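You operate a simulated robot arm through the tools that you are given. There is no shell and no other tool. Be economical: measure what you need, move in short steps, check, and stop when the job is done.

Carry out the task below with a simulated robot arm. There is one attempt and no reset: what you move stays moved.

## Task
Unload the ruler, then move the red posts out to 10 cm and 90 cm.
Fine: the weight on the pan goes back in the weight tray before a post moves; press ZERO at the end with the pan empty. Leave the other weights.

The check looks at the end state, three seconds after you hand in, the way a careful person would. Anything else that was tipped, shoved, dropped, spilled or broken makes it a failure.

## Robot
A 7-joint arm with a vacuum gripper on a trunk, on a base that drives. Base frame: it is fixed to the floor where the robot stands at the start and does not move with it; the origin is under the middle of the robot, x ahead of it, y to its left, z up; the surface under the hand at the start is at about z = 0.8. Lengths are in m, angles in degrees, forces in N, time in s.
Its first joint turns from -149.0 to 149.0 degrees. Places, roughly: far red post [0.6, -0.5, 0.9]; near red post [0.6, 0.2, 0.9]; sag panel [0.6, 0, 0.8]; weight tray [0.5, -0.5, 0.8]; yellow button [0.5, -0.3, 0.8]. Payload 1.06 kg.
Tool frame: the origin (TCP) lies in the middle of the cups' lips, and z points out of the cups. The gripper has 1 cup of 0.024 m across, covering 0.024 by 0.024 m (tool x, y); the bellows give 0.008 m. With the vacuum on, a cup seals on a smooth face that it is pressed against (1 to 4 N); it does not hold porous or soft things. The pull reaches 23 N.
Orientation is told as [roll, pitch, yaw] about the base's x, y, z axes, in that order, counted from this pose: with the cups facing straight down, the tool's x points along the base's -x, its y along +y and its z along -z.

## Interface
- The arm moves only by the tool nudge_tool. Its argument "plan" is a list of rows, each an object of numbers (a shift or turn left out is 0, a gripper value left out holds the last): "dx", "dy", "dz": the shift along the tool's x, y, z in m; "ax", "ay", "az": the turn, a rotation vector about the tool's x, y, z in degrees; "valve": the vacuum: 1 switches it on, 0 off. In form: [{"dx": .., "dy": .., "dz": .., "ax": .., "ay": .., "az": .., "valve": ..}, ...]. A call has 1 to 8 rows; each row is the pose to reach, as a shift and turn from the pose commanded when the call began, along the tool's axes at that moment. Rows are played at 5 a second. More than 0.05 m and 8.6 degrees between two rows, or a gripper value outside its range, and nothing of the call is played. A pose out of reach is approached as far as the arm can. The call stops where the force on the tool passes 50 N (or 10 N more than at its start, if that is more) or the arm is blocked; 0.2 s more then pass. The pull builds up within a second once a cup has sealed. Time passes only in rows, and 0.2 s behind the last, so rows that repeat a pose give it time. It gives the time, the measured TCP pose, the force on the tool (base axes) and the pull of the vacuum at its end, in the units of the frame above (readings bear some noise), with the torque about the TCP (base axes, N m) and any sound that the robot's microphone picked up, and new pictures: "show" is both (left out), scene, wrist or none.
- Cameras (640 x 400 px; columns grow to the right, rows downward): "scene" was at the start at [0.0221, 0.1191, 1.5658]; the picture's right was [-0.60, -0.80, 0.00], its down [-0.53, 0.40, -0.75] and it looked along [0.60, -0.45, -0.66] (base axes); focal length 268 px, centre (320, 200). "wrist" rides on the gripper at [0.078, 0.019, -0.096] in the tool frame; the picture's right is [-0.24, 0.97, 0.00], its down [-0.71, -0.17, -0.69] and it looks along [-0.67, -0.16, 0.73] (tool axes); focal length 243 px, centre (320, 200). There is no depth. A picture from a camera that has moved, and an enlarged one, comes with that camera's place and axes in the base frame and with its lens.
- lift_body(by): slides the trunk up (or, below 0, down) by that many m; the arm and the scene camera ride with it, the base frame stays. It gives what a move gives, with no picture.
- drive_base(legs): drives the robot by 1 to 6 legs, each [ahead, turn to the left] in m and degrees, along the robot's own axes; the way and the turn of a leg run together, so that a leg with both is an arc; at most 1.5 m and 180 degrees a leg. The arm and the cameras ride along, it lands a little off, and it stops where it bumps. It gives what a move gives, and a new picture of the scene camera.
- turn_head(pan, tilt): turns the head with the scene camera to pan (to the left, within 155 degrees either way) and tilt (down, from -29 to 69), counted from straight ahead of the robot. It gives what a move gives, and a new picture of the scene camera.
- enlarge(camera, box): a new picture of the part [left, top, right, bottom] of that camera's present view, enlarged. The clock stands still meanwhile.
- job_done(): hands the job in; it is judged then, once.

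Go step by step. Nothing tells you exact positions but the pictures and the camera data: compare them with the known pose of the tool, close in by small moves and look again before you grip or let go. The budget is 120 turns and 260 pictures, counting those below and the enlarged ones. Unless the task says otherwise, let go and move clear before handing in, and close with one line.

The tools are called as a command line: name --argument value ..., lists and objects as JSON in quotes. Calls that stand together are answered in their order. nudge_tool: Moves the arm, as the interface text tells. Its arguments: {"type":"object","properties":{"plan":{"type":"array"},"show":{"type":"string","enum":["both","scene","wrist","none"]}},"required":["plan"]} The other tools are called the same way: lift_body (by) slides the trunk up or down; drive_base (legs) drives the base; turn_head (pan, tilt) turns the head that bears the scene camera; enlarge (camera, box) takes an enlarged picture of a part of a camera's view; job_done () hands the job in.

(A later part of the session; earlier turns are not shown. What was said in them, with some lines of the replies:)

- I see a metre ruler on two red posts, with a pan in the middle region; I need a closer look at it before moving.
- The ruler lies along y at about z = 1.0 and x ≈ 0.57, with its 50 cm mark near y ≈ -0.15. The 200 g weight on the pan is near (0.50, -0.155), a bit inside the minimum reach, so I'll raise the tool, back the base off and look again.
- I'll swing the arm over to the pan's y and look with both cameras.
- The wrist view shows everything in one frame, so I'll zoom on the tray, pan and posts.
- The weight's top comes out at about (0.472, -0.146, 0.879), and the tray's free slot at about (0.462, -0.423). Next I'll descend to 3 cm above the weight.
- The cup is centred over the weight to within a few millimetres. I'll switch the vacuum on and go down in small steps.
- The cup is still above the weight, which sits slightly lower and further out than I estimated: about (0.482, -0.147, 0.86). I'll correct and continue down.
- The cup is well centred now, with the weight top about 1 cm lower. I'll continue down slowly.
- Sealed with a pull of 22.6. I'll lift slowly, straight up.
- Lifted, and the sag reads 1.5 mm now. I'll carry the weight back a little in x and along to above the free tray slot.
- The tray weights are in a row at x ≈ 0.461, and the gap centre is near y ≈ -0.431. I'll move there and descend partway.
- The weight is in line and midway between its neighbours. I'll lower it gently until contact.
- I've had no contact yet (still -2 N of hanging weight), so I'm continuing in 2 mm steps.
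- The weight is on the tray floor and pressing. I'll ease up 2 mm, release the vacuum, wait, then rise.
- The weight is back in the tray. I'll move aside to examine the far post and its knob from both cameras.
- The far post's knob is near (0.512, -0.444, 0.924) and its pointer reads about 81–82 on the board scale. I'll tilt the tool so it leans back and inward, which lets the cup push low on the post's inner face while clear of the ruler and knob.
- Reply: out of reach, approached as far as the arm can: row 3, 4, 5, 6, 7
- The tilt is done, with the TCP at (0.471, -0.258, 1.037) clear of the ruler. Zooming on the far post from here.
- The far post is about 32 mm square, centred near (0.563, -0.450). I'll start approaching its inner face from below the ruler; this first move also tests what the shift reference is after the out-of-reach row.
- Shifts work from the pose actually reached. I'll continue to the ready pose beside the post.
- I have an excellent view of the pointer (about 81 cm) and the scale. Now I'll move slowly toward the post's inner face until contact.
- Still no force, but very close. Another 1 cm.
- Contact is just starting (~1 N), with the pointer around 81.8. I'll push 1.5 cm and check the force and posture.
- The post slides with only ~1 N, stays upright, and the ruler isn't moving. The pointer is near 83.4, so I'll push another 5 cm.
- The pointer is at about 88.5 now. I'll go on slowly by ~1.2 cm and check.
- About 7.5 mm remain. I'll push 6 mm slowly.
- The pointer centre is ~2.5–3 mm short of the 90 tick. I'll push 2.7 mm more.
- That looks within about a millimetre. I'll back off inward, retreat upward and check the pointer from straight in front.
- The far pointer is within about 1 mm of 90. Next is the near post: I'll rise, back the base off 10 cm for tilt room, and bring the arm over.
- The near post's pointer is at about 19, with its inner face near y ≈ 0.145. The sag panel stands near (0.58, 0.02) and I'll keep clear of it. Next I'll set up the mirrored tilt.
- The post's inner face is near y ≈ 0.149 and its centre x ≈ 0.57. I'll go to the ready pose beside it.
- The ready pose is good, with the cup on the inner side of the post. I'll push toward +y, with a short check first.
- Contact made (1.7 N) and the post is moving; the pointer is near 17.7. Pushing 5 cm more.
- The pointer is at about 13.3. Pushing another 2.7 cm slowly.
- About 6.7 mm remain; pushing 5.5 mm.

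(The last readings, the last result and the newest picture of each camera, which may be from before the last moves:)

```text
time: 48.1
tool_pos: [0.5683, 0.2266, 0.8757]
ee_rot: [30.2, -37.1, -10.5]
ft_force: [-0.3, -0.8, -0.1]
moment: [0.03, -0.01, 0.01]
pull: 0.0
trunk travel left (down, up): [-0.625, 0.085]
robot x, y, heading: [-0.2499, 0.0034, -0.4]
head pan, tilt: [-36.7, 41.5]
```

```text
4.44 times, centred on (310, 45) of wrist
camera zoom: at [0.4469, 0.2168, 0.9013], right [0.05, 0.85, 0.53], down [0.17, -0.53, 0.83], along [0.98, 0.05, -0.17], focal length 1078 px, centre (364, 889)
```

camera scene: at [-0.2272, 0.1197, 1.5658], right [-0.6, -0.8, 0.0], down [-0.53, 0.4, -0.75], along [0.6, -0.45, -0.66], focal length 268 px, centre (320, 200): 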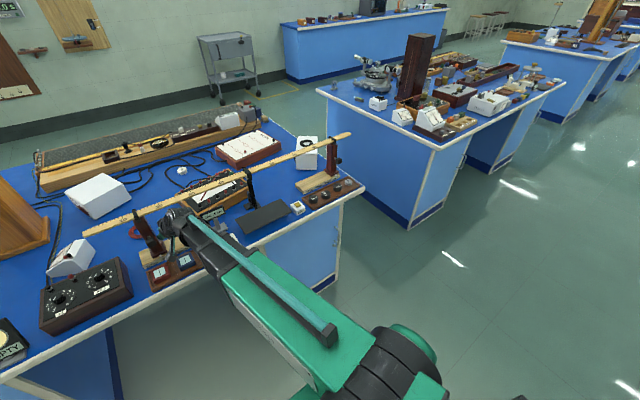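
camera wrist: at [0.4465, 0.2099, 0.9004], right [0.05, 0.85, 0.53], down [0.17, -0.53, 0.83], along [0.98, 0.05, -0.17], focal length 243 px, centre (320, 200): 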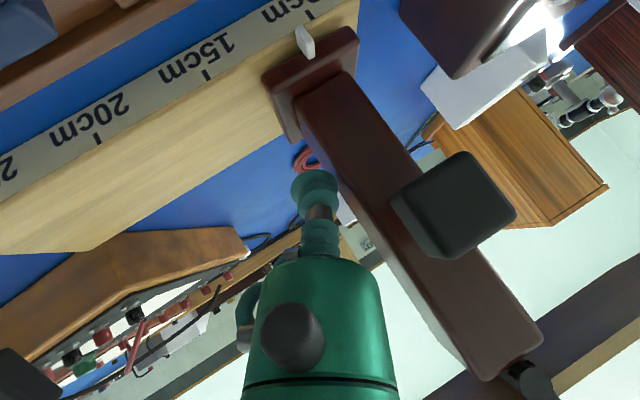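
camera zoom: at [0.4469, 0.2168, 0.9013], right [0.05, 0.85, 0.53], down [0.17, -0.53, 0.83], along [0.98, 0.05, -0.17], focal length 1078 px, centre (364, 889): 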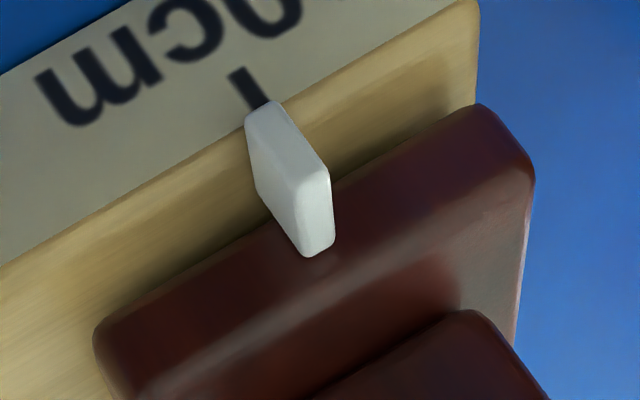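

The pointer is on the 10 cm tick. I'll back off inward, retreat, straighten the tool and verify from the front.

nudge_tool --plan '[{"dx": -0.0015, "dy": -0.009, "dz": -0.004}, {"dx": -0.0029, "dy": -0.0181, "dz": -0.008}, {"dx": -0.0005, "dy": -0.008, "dz": -0.044}, {"dx": 0.002, "dy": 0.002, "dz": -0.08}, {"dx": 0.0045, "dy": 0.012, "dz": -0.116}, {"dx": 0.0067, "dy": 0.0223, "dz": -0.1522}, {"dx": 0.0067, "dy": 0.0223, "dz": -0.1522}]' --show "none"

nudge_tool --plan '[{"ax": 4.3, "ay": 6.4}, {"ax": 8.6, "ay": 12.9}, {"ax": 12.9, "ay": 19.3}, {"ax": 17.1, "ay": 25.7}, {"ax": 21.4, "ay": 32.2}, {"ax": 25.7, "ay": 38.6}, {"ax": 25.7, "ay": 38.6}]'

enlarge --camera "wrist" --box '[300, 90, 460, 190]'

enlarge --camera "scene" --box '[100, 180, 240, 300]'

```text
time: 49.7
tool_pos: [0.468, 0.1831, 0.9843]
ee_rot: [30.3, -37.0, -10.5]
ft_force: [0.0, -0.6, -0.5]
moment: [-0.02, -0.03, 0.02]
pull: 0.0
trunk travel left (down, up): [-0.625, 0.085]
robot x, y, heading: [-0.2501, 0.004, -0.5]
head pan, tilt: [-36.7, 41.5]
```

```text
time: 51.3
tool_pos: [0.4664, 0.1861, 0.9835]
ee_rot: [-0.1, 0.1, -0.3]
ft_force: [0.4, -0.3, 0.3]
moment: [0.02, 0.0, 0.02]
pull: 0.0
trunk travel left (down, up): [-0.625, 0.085]
robot x, y, heading: [-0.2501, 0.0009, -0.4]
head pan, tilt: [-36.7, 41.5]
camera scene: at [-0.2273, 0.1197, 1.5658], right [-0.6, -0.8, 0.0], down [-0.53, 0.4, -0.75], along [0.6, -0.45, -0.66], focal length 268 px, centre (320, 200)
camera wrist: at [0.3893, 0.2053, 1.08], right [0.24, 0.97, 0.0], down [0.71, -0.17, 0.68], along [0.66, -0.16, -0.73], focal length 243 px, centre (320, 200)
```

scene: 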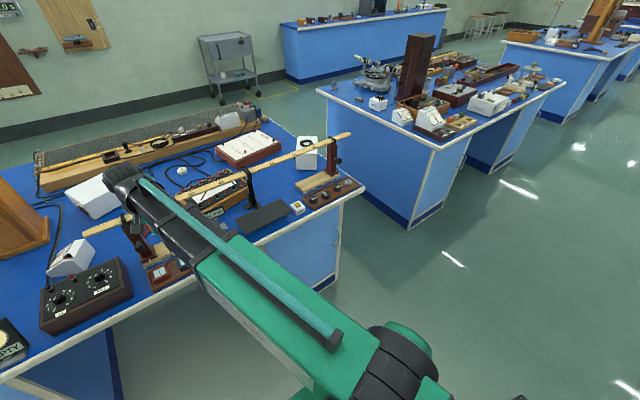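
wrist: 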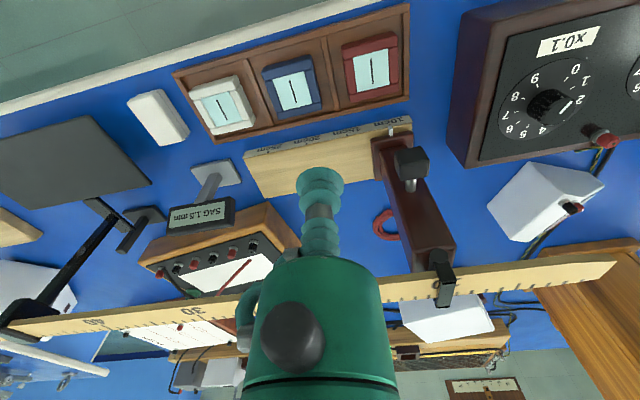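

```text
4.00 times, centred on (380, 140) of wrist
camera zoom: at [0.3893, 0.2053, 1.08], right [0.24, 0.97, 0.0], down [0.71, -0.17, 0.68], along [0.66, -0.16, -0.73], focal length 970 px, centre (80, 440)
```

zoom: 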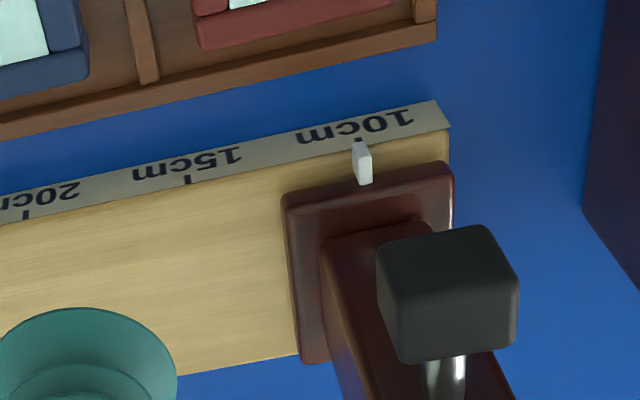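

```text
3.33 times, centred on (170, 240) of scene
camera zoom: at [-0.2273, 0.1197, 1.5658], right [-0.6, -0.8, 0.0], down [-0.53, 0.4, -0.75], along [0.6, -0.45, -0.66], focal length 892 px, centre (820, 67)
```

zoom: 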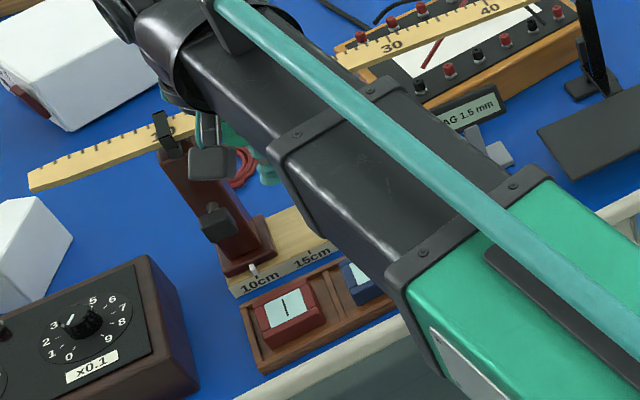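

enlarge --camera "wrist" --box '[375, 115, 405, 140]'

enlarge --camera "scene" --box '[170, 120, 370, 240]'

```text
16.00 times, centred on (390, 128) of wrist
camera zoom: at [0.3893, 0.2053, 1.08], right [0.24, 0.97, 0.0], down [0.71, -0.17, 0.68], along [0.66, -0.16, -0.73], focal length 3882 px, centre (-800, 1360)
```

zoom: 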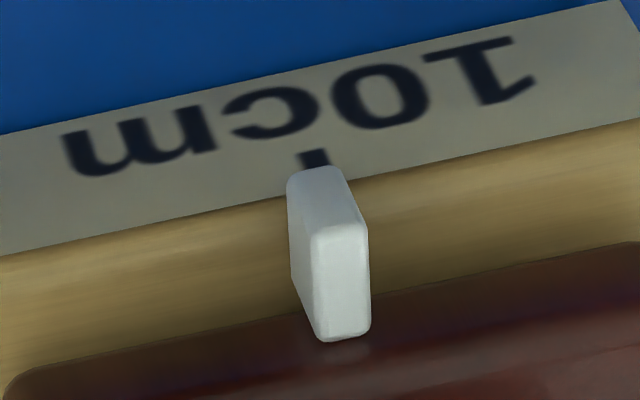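

```text
3.20 times, centred on (270, 180) of scene
camera zoom: at [-0.2273, 0.1197, 1.5658], right [-0.6, -0.8, 0.0], down [-0.53, 0.4, -0.75], along [0.6, -0.45, -0.66], focal length 856 px, centre (480, 264)
```

zoom: 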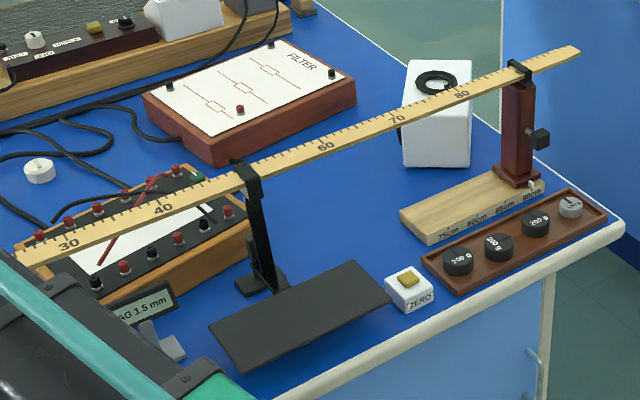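

Both posts are aligned. Last is ZERO, near (0.466, -0.289). I'll rise and travel there.

nudge_tool --plan '[{"dz": -0.04, "dx": 0.02}, {"dz": -0.06, "dx": 0.04, "dy": -0.03}, {"dz": -0.06, "dx": 0.04, "dy": -0.08}, {"dz": -0.06, "dx": 0.04, "dy": -0.13}, {"dz": -0.06, "dx": 0.04, "dy": -0.18}, {"dz": -0.06, "dx": 0.04, "dy": -0.23}, {"dz": -0.06, "dx": 0.04, "dy": -0.28}, {"dz": -0.06, "dx": 0.04, "dy": -0.33}]' --show "none"

nudge_tool --plan '[{"dy": -0.05}, {"dy": -0.1}, {"dy": -0.144, "dx": -0.02}, {"dy": -0.144, "dx": -0.04, "dz": 0.04}, {"dy": -0.144, "dx": -0.04, "dz": 0.085}, {"dy": -0.144, "dx": -0.04, "dz": 0.13}, {"dy": -0.144, "dx": -0.04, "dz": 0.13}]' --show "wrist"

enlarge --camera "wrist" --box '[220, 60, 420, 185]'

```text
time: 53.1
tool_pos: [0.4304, -0.1429, 1.0451]
ee_rot: [0.0, 0.0, -0.1]
ft_force: [0.0, 0.3, 0.2]
moment: [-0.01, -0.01, -0.03]
pull: 0.0
trunk travel left (down, up): [-0.625, 0.085]
robot x, y, heading: [-0.2542, -0.0043, -0.5]
head pan, tilt: [-36.7, 41.5]
```

```text
time: 54.7
tool_pos: [0.467, -0.2854, 0.9119]
ee_rot: [0.0, 0.0, -0.1]
ft_force: [0.1, 0.1, -0.2]
moment: [-0.01, -0.02, 0.0]
pull: 0.0
trunk travel left (down, up): [-0.625, 0.085]
robot x, y, heading: [-0.2475, 0.0013, 0.1]
head pan, tilt: [-36.7, 41.5]
camera wrist: at [0.3878, -0.2681, 1.0068], right [0.24, 0.97, 0.0], down [0.71, -0.17, 0.69], along [0.67, -0.16, -0.73], focal length 243 px, centre (320, 200)
```

wrist: 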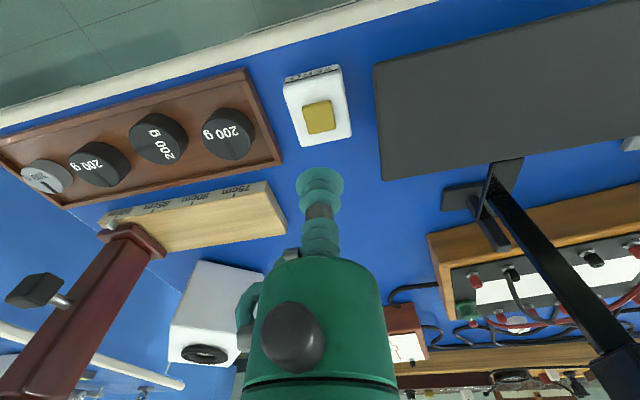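

```text
3.20 times, centred on (320, 122) of wrist
camera zoom: at [0.3878, -0.2681, 1.0068], right [0.24, 0.97, 0.0], down [0.71, -0.17, 0.69], along [0.67, -0.16, -0.73], focal length 776 px, centre (320, 448)
```

zoom: 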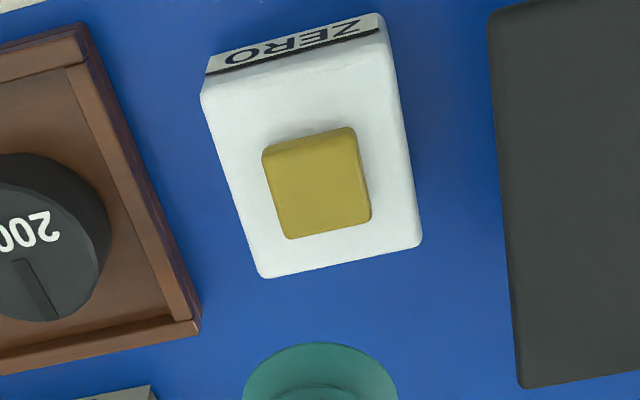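

The cup is right above the button (around (0.463, -0.286)). Descending.

nudge_tool --plan '[{"dz": 0.03, "dx": 0.003}, {"dz": 0.05, "dx": 0.003}, {"dz": 0.056, "dx": 0.003}, {"dz": 0.056, "dx": 0.003}]' --show "none"

enlarge --camera "wrist" --box '[220, 100, 420, 225]'

```text
time: 55.7
tool_pos: [0.4637, -0.287, 0.8573]
ee_rot: [0.0, 0.0, 0.0]
ft_force: [-0.3, -0.3, 0.6]
moment: [-0.03, 0.0, 0.03]
pull: 0.2
trunk travel left (down, up): [-0.625, 0.085]
robot x, y, heading: [-0.2506, 0.0003, -0.5]
head pan, tilt: [-36.7, 41.5]
```

```text
3.20 times, centred on (320, 162) of wrist
camera zoom: at [0.3853, -0.2687, 0.9527], right [0.24, 0.97, 0.0], down [0.71, -0.17, 0.69], along [0.67, -0.16, -0.73], focal length 776 px, centre (320, 320)
```

zoom: 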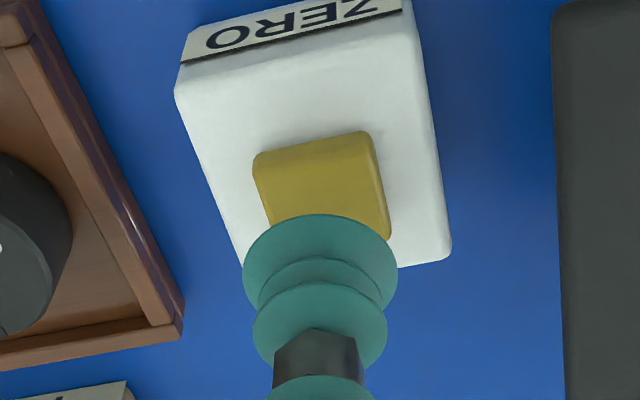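

nudge_tool --plan '[{"dz": 0.006}, {"dz": 0.012}, {"dz": 0.016}, {"dz": 0.016}]' --show "none"

enlarge --camera "wrist" --box '[220, 100, 420, 225]'

```text
time: 56.7
tool_pos: [0.4641, -0.289, 0.8416]
ee_rot: [0.0, -0.1, -0.1]
ft_force: [0.7, -0.8, 0.3]
moment: [-0.01, 0.0, 0.02]
pull: 0.0
trunk travel left (down, up): [-0.625, 0.085]
robot x, y, heading: [-0.2501, -0.0014, -0.2]
head pan, tilt: [-36.7, 41.5]
```

```text
3.20 times, centred on (320, 162) of wrist
camera zoom: at [0.386, -0.2697, 0.9377], right [0.24, 0.97, 0.0], down [0.71, -0.17, 0.69], along [0.67, -0.16, -0.73], focal length 776 px, centre (320, 320)
```

zoom: 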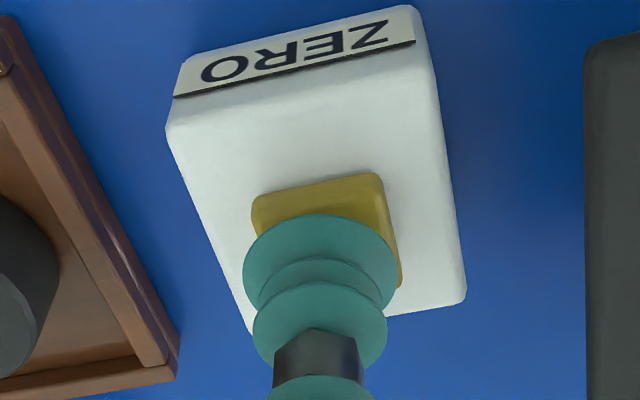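

nudge_tool --plan '[{"dz": 0.003}, {"dz": 0.006}, {"dz": 0.008}]' --show "none"

```text
time: 57.5
tool_pos: [0.4631, -0.2862, 0.8344]
ee_rot: [-0.1, 0.0, -0.1]
ft_force: [-0.3, -0.4, 0.4]
moment: [-0.01, -0.01, -0.02]
pull: 0.0
trunk travel left (down, up): [-0.625, 0.085]
robot x, y, heading: [-0.2488, -0.0049, -0.1]
head pan, tilt: [-36.7, 41.5]
```

nudge_tool --plan '[{"dz": 0.002}, {"dz": 0.004}, {"dz": 0.004}]' --show "wrist"

```text
time: 58.3
tool_pos: [0.4646, -0.286, 0.8308]
ee_rot: [-0.1, 0.0, -0.2]
ft_force: [0.3, -0.2, 1.9]
moment: [0.02, 0.0, -0.01]
pull: 0.1
trunk travel left (down, up): [-0.625, 0.085]
robot x, y, heading: [-0.2493, -0.002, -0.0]
head pan, tilt: [-36.7, 41.5]
heard: click
camera wrist: at [0.3858, -0.2681, 0.9263], right [0.24, 0.97, 0.0], down [0.71, -0.17, 0.69], along [0.67, -0.16, -0.73], focal length 243 px, centre (320, 200)
```

wrist: 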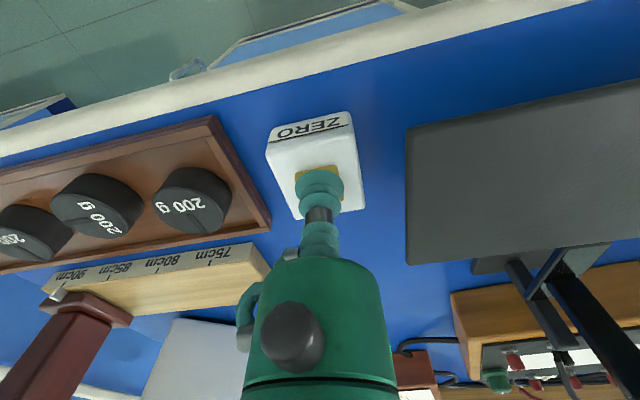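

A click was heard, so I'll rise clear and check the sag panel and the whole scene.

nudge_tool --plan '[{"dz": -0.02}, {"dz": -0.06}, {"dz": -0.11, "dx": 0.02}, {"dz": -0.16, "dx": 0.05}, {"dz": -0.21, "dx": 0.09}, {"dz": -0.25, "dx": 0.11}]'

enlarge --camera "scene" --box '[70, 130, 270, 290]'

enlarge --camera "wrist" --box '[340, 60, 640, 260]'

```text
refused: row 3 steps farther than a row can; nothing moved
```

```text
2.50 times, centred on (170, 210) of scene
camera zoom: at [-0.2275, 0.1195, 1.5658], right [-0.6, -0.8, 0.0], down [-0.53, 0.4, -0.75], along [0.6, -0.45, -0.66], focal length 669 px, centre (695, 175)
```

zoom: 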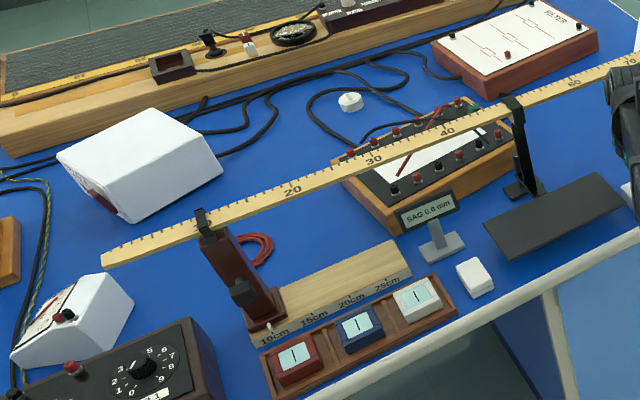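

```text
2.00 times, centred on (490, 160) of wrist
camera zoom: at [0.3858, -0.2681, 0.9263], right [0.24, 0.97, 0.0], down [0.71, -0.17, 0.69], along [0.67, -0.16, -0.73], focal length 485 px, centre (-20, 280)
```

zoom: 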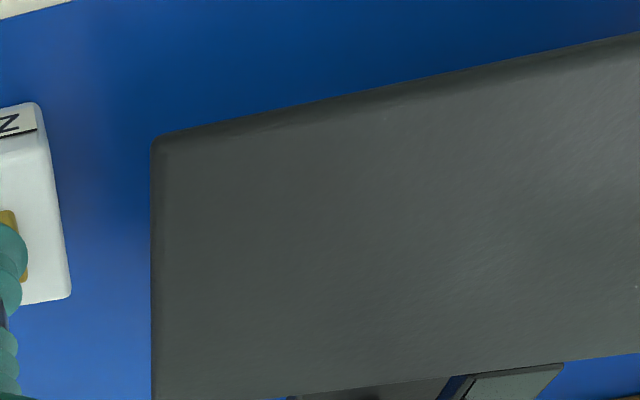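

The sag panel shows 0.0 mm. Now I'll rise clear in smaller rows.

nudge_tool --plan '[{"dz": -0.02}, {"dz": -0.06}, {"dz": -0.1, "dx": 0.01}, {"dz": -0.14, "dx": 0.03}, {"dz": -0.18, "dx": 0.05}, {"dz": -0.22, "dx": 0.07}, {"dz": -0.22, "dx": 0.07}]'

enlarge --camera "scene" --box '[180, 130, 280, 250]'

enlarge --camera "wrist" --box '[60, 60, 360, 260]'

```text
time: 59.9
tool_pos: [0.3949, -0.2862, 1.0511]
ee_rot: [0.0, 0.0, 0.0]
ft_force: [-0.8, -0.5, 0.7]
moment: [0.01, -0.03, -0.01]
pull: 0.0
trunk travel left (down, up): [-0.625, 0.085]
robot x, y, heading: [-0.2525, 0.0011, -0.7]
head pan, tilt: [-36.7, 41.5]
camera scene: at [-0.2273, 0.1195, 1.5658], right [-0.6, -0.8, 0.0], down [-0.53, 0.4, -0.75], along [0.6, -0.45, -0.66], focal length 268 px, centre (320, 200)
camera wrist: at [0.3171, -0.2669, 1.146], right [0.24, 0.97, 0.0], down [0.71, -0.17, 0.68], along [0.67, -0.16, -0.73], focal length 243 px, centre (320, 200)
```

scene: 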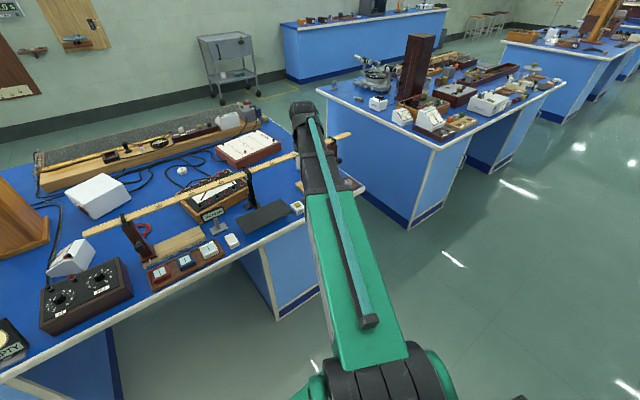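
wrist: 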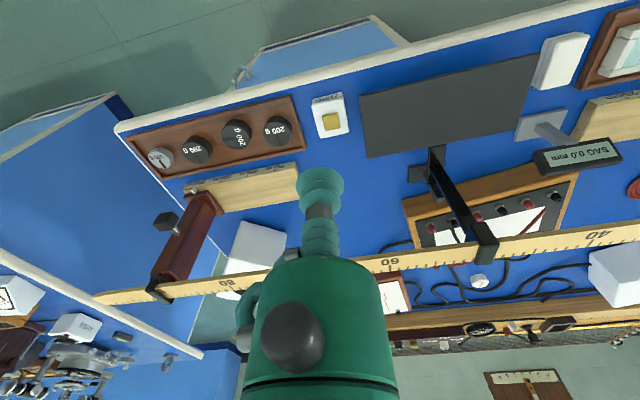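

```text
3.33 times, centred on (230, 190) of scene
camera zoom: at [-0.2273, 0.1195, 1.5658], right [-0.6, -0.8, 0.0], down [-0.53, 0.4, -0.75], along [0.6, -0.45, -0.66], focal length 892 px, centre (620, 233)
```

zoom: 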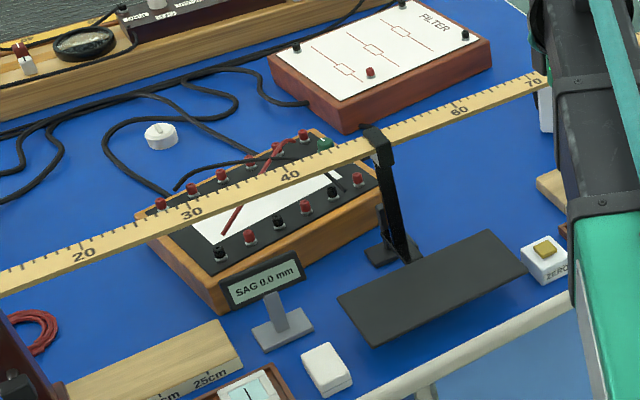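

```text
2.00 times, centred on (210, 160) of wrist
camera zoom: at [0.3171, -0.2669, 1.146], right [0.24, 0.97, 0.0], down [0.71, -0.17, 0.68], along [0.67, -0.16, -0.73], focal length 485 px, centre (540, 280)
```

zoom: 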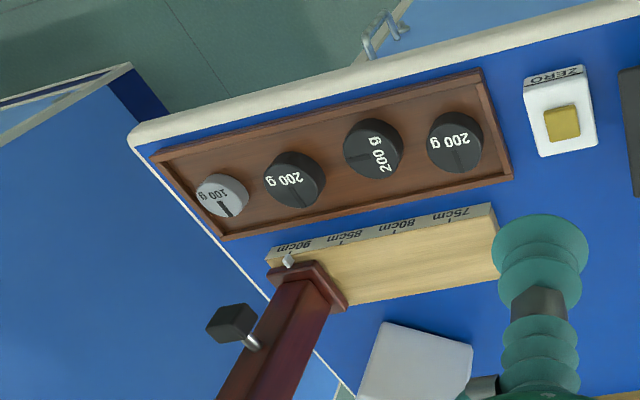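

The weight is in the tray, the posts read 10 and 90 cm, the pan is empty, and the panel shows 0.0 mm with the arm clear. I'm handing in.

job_done

```text
The job is handed in.
```

The ruler is unloaded: the 200 g weight went back in the tray before either post moved. The red posts now stand at 10 cm and 90 cm, both within about 1 mm, and I pressed ZERO last with the pan empty, so the sag panel reads 0.0 mm.
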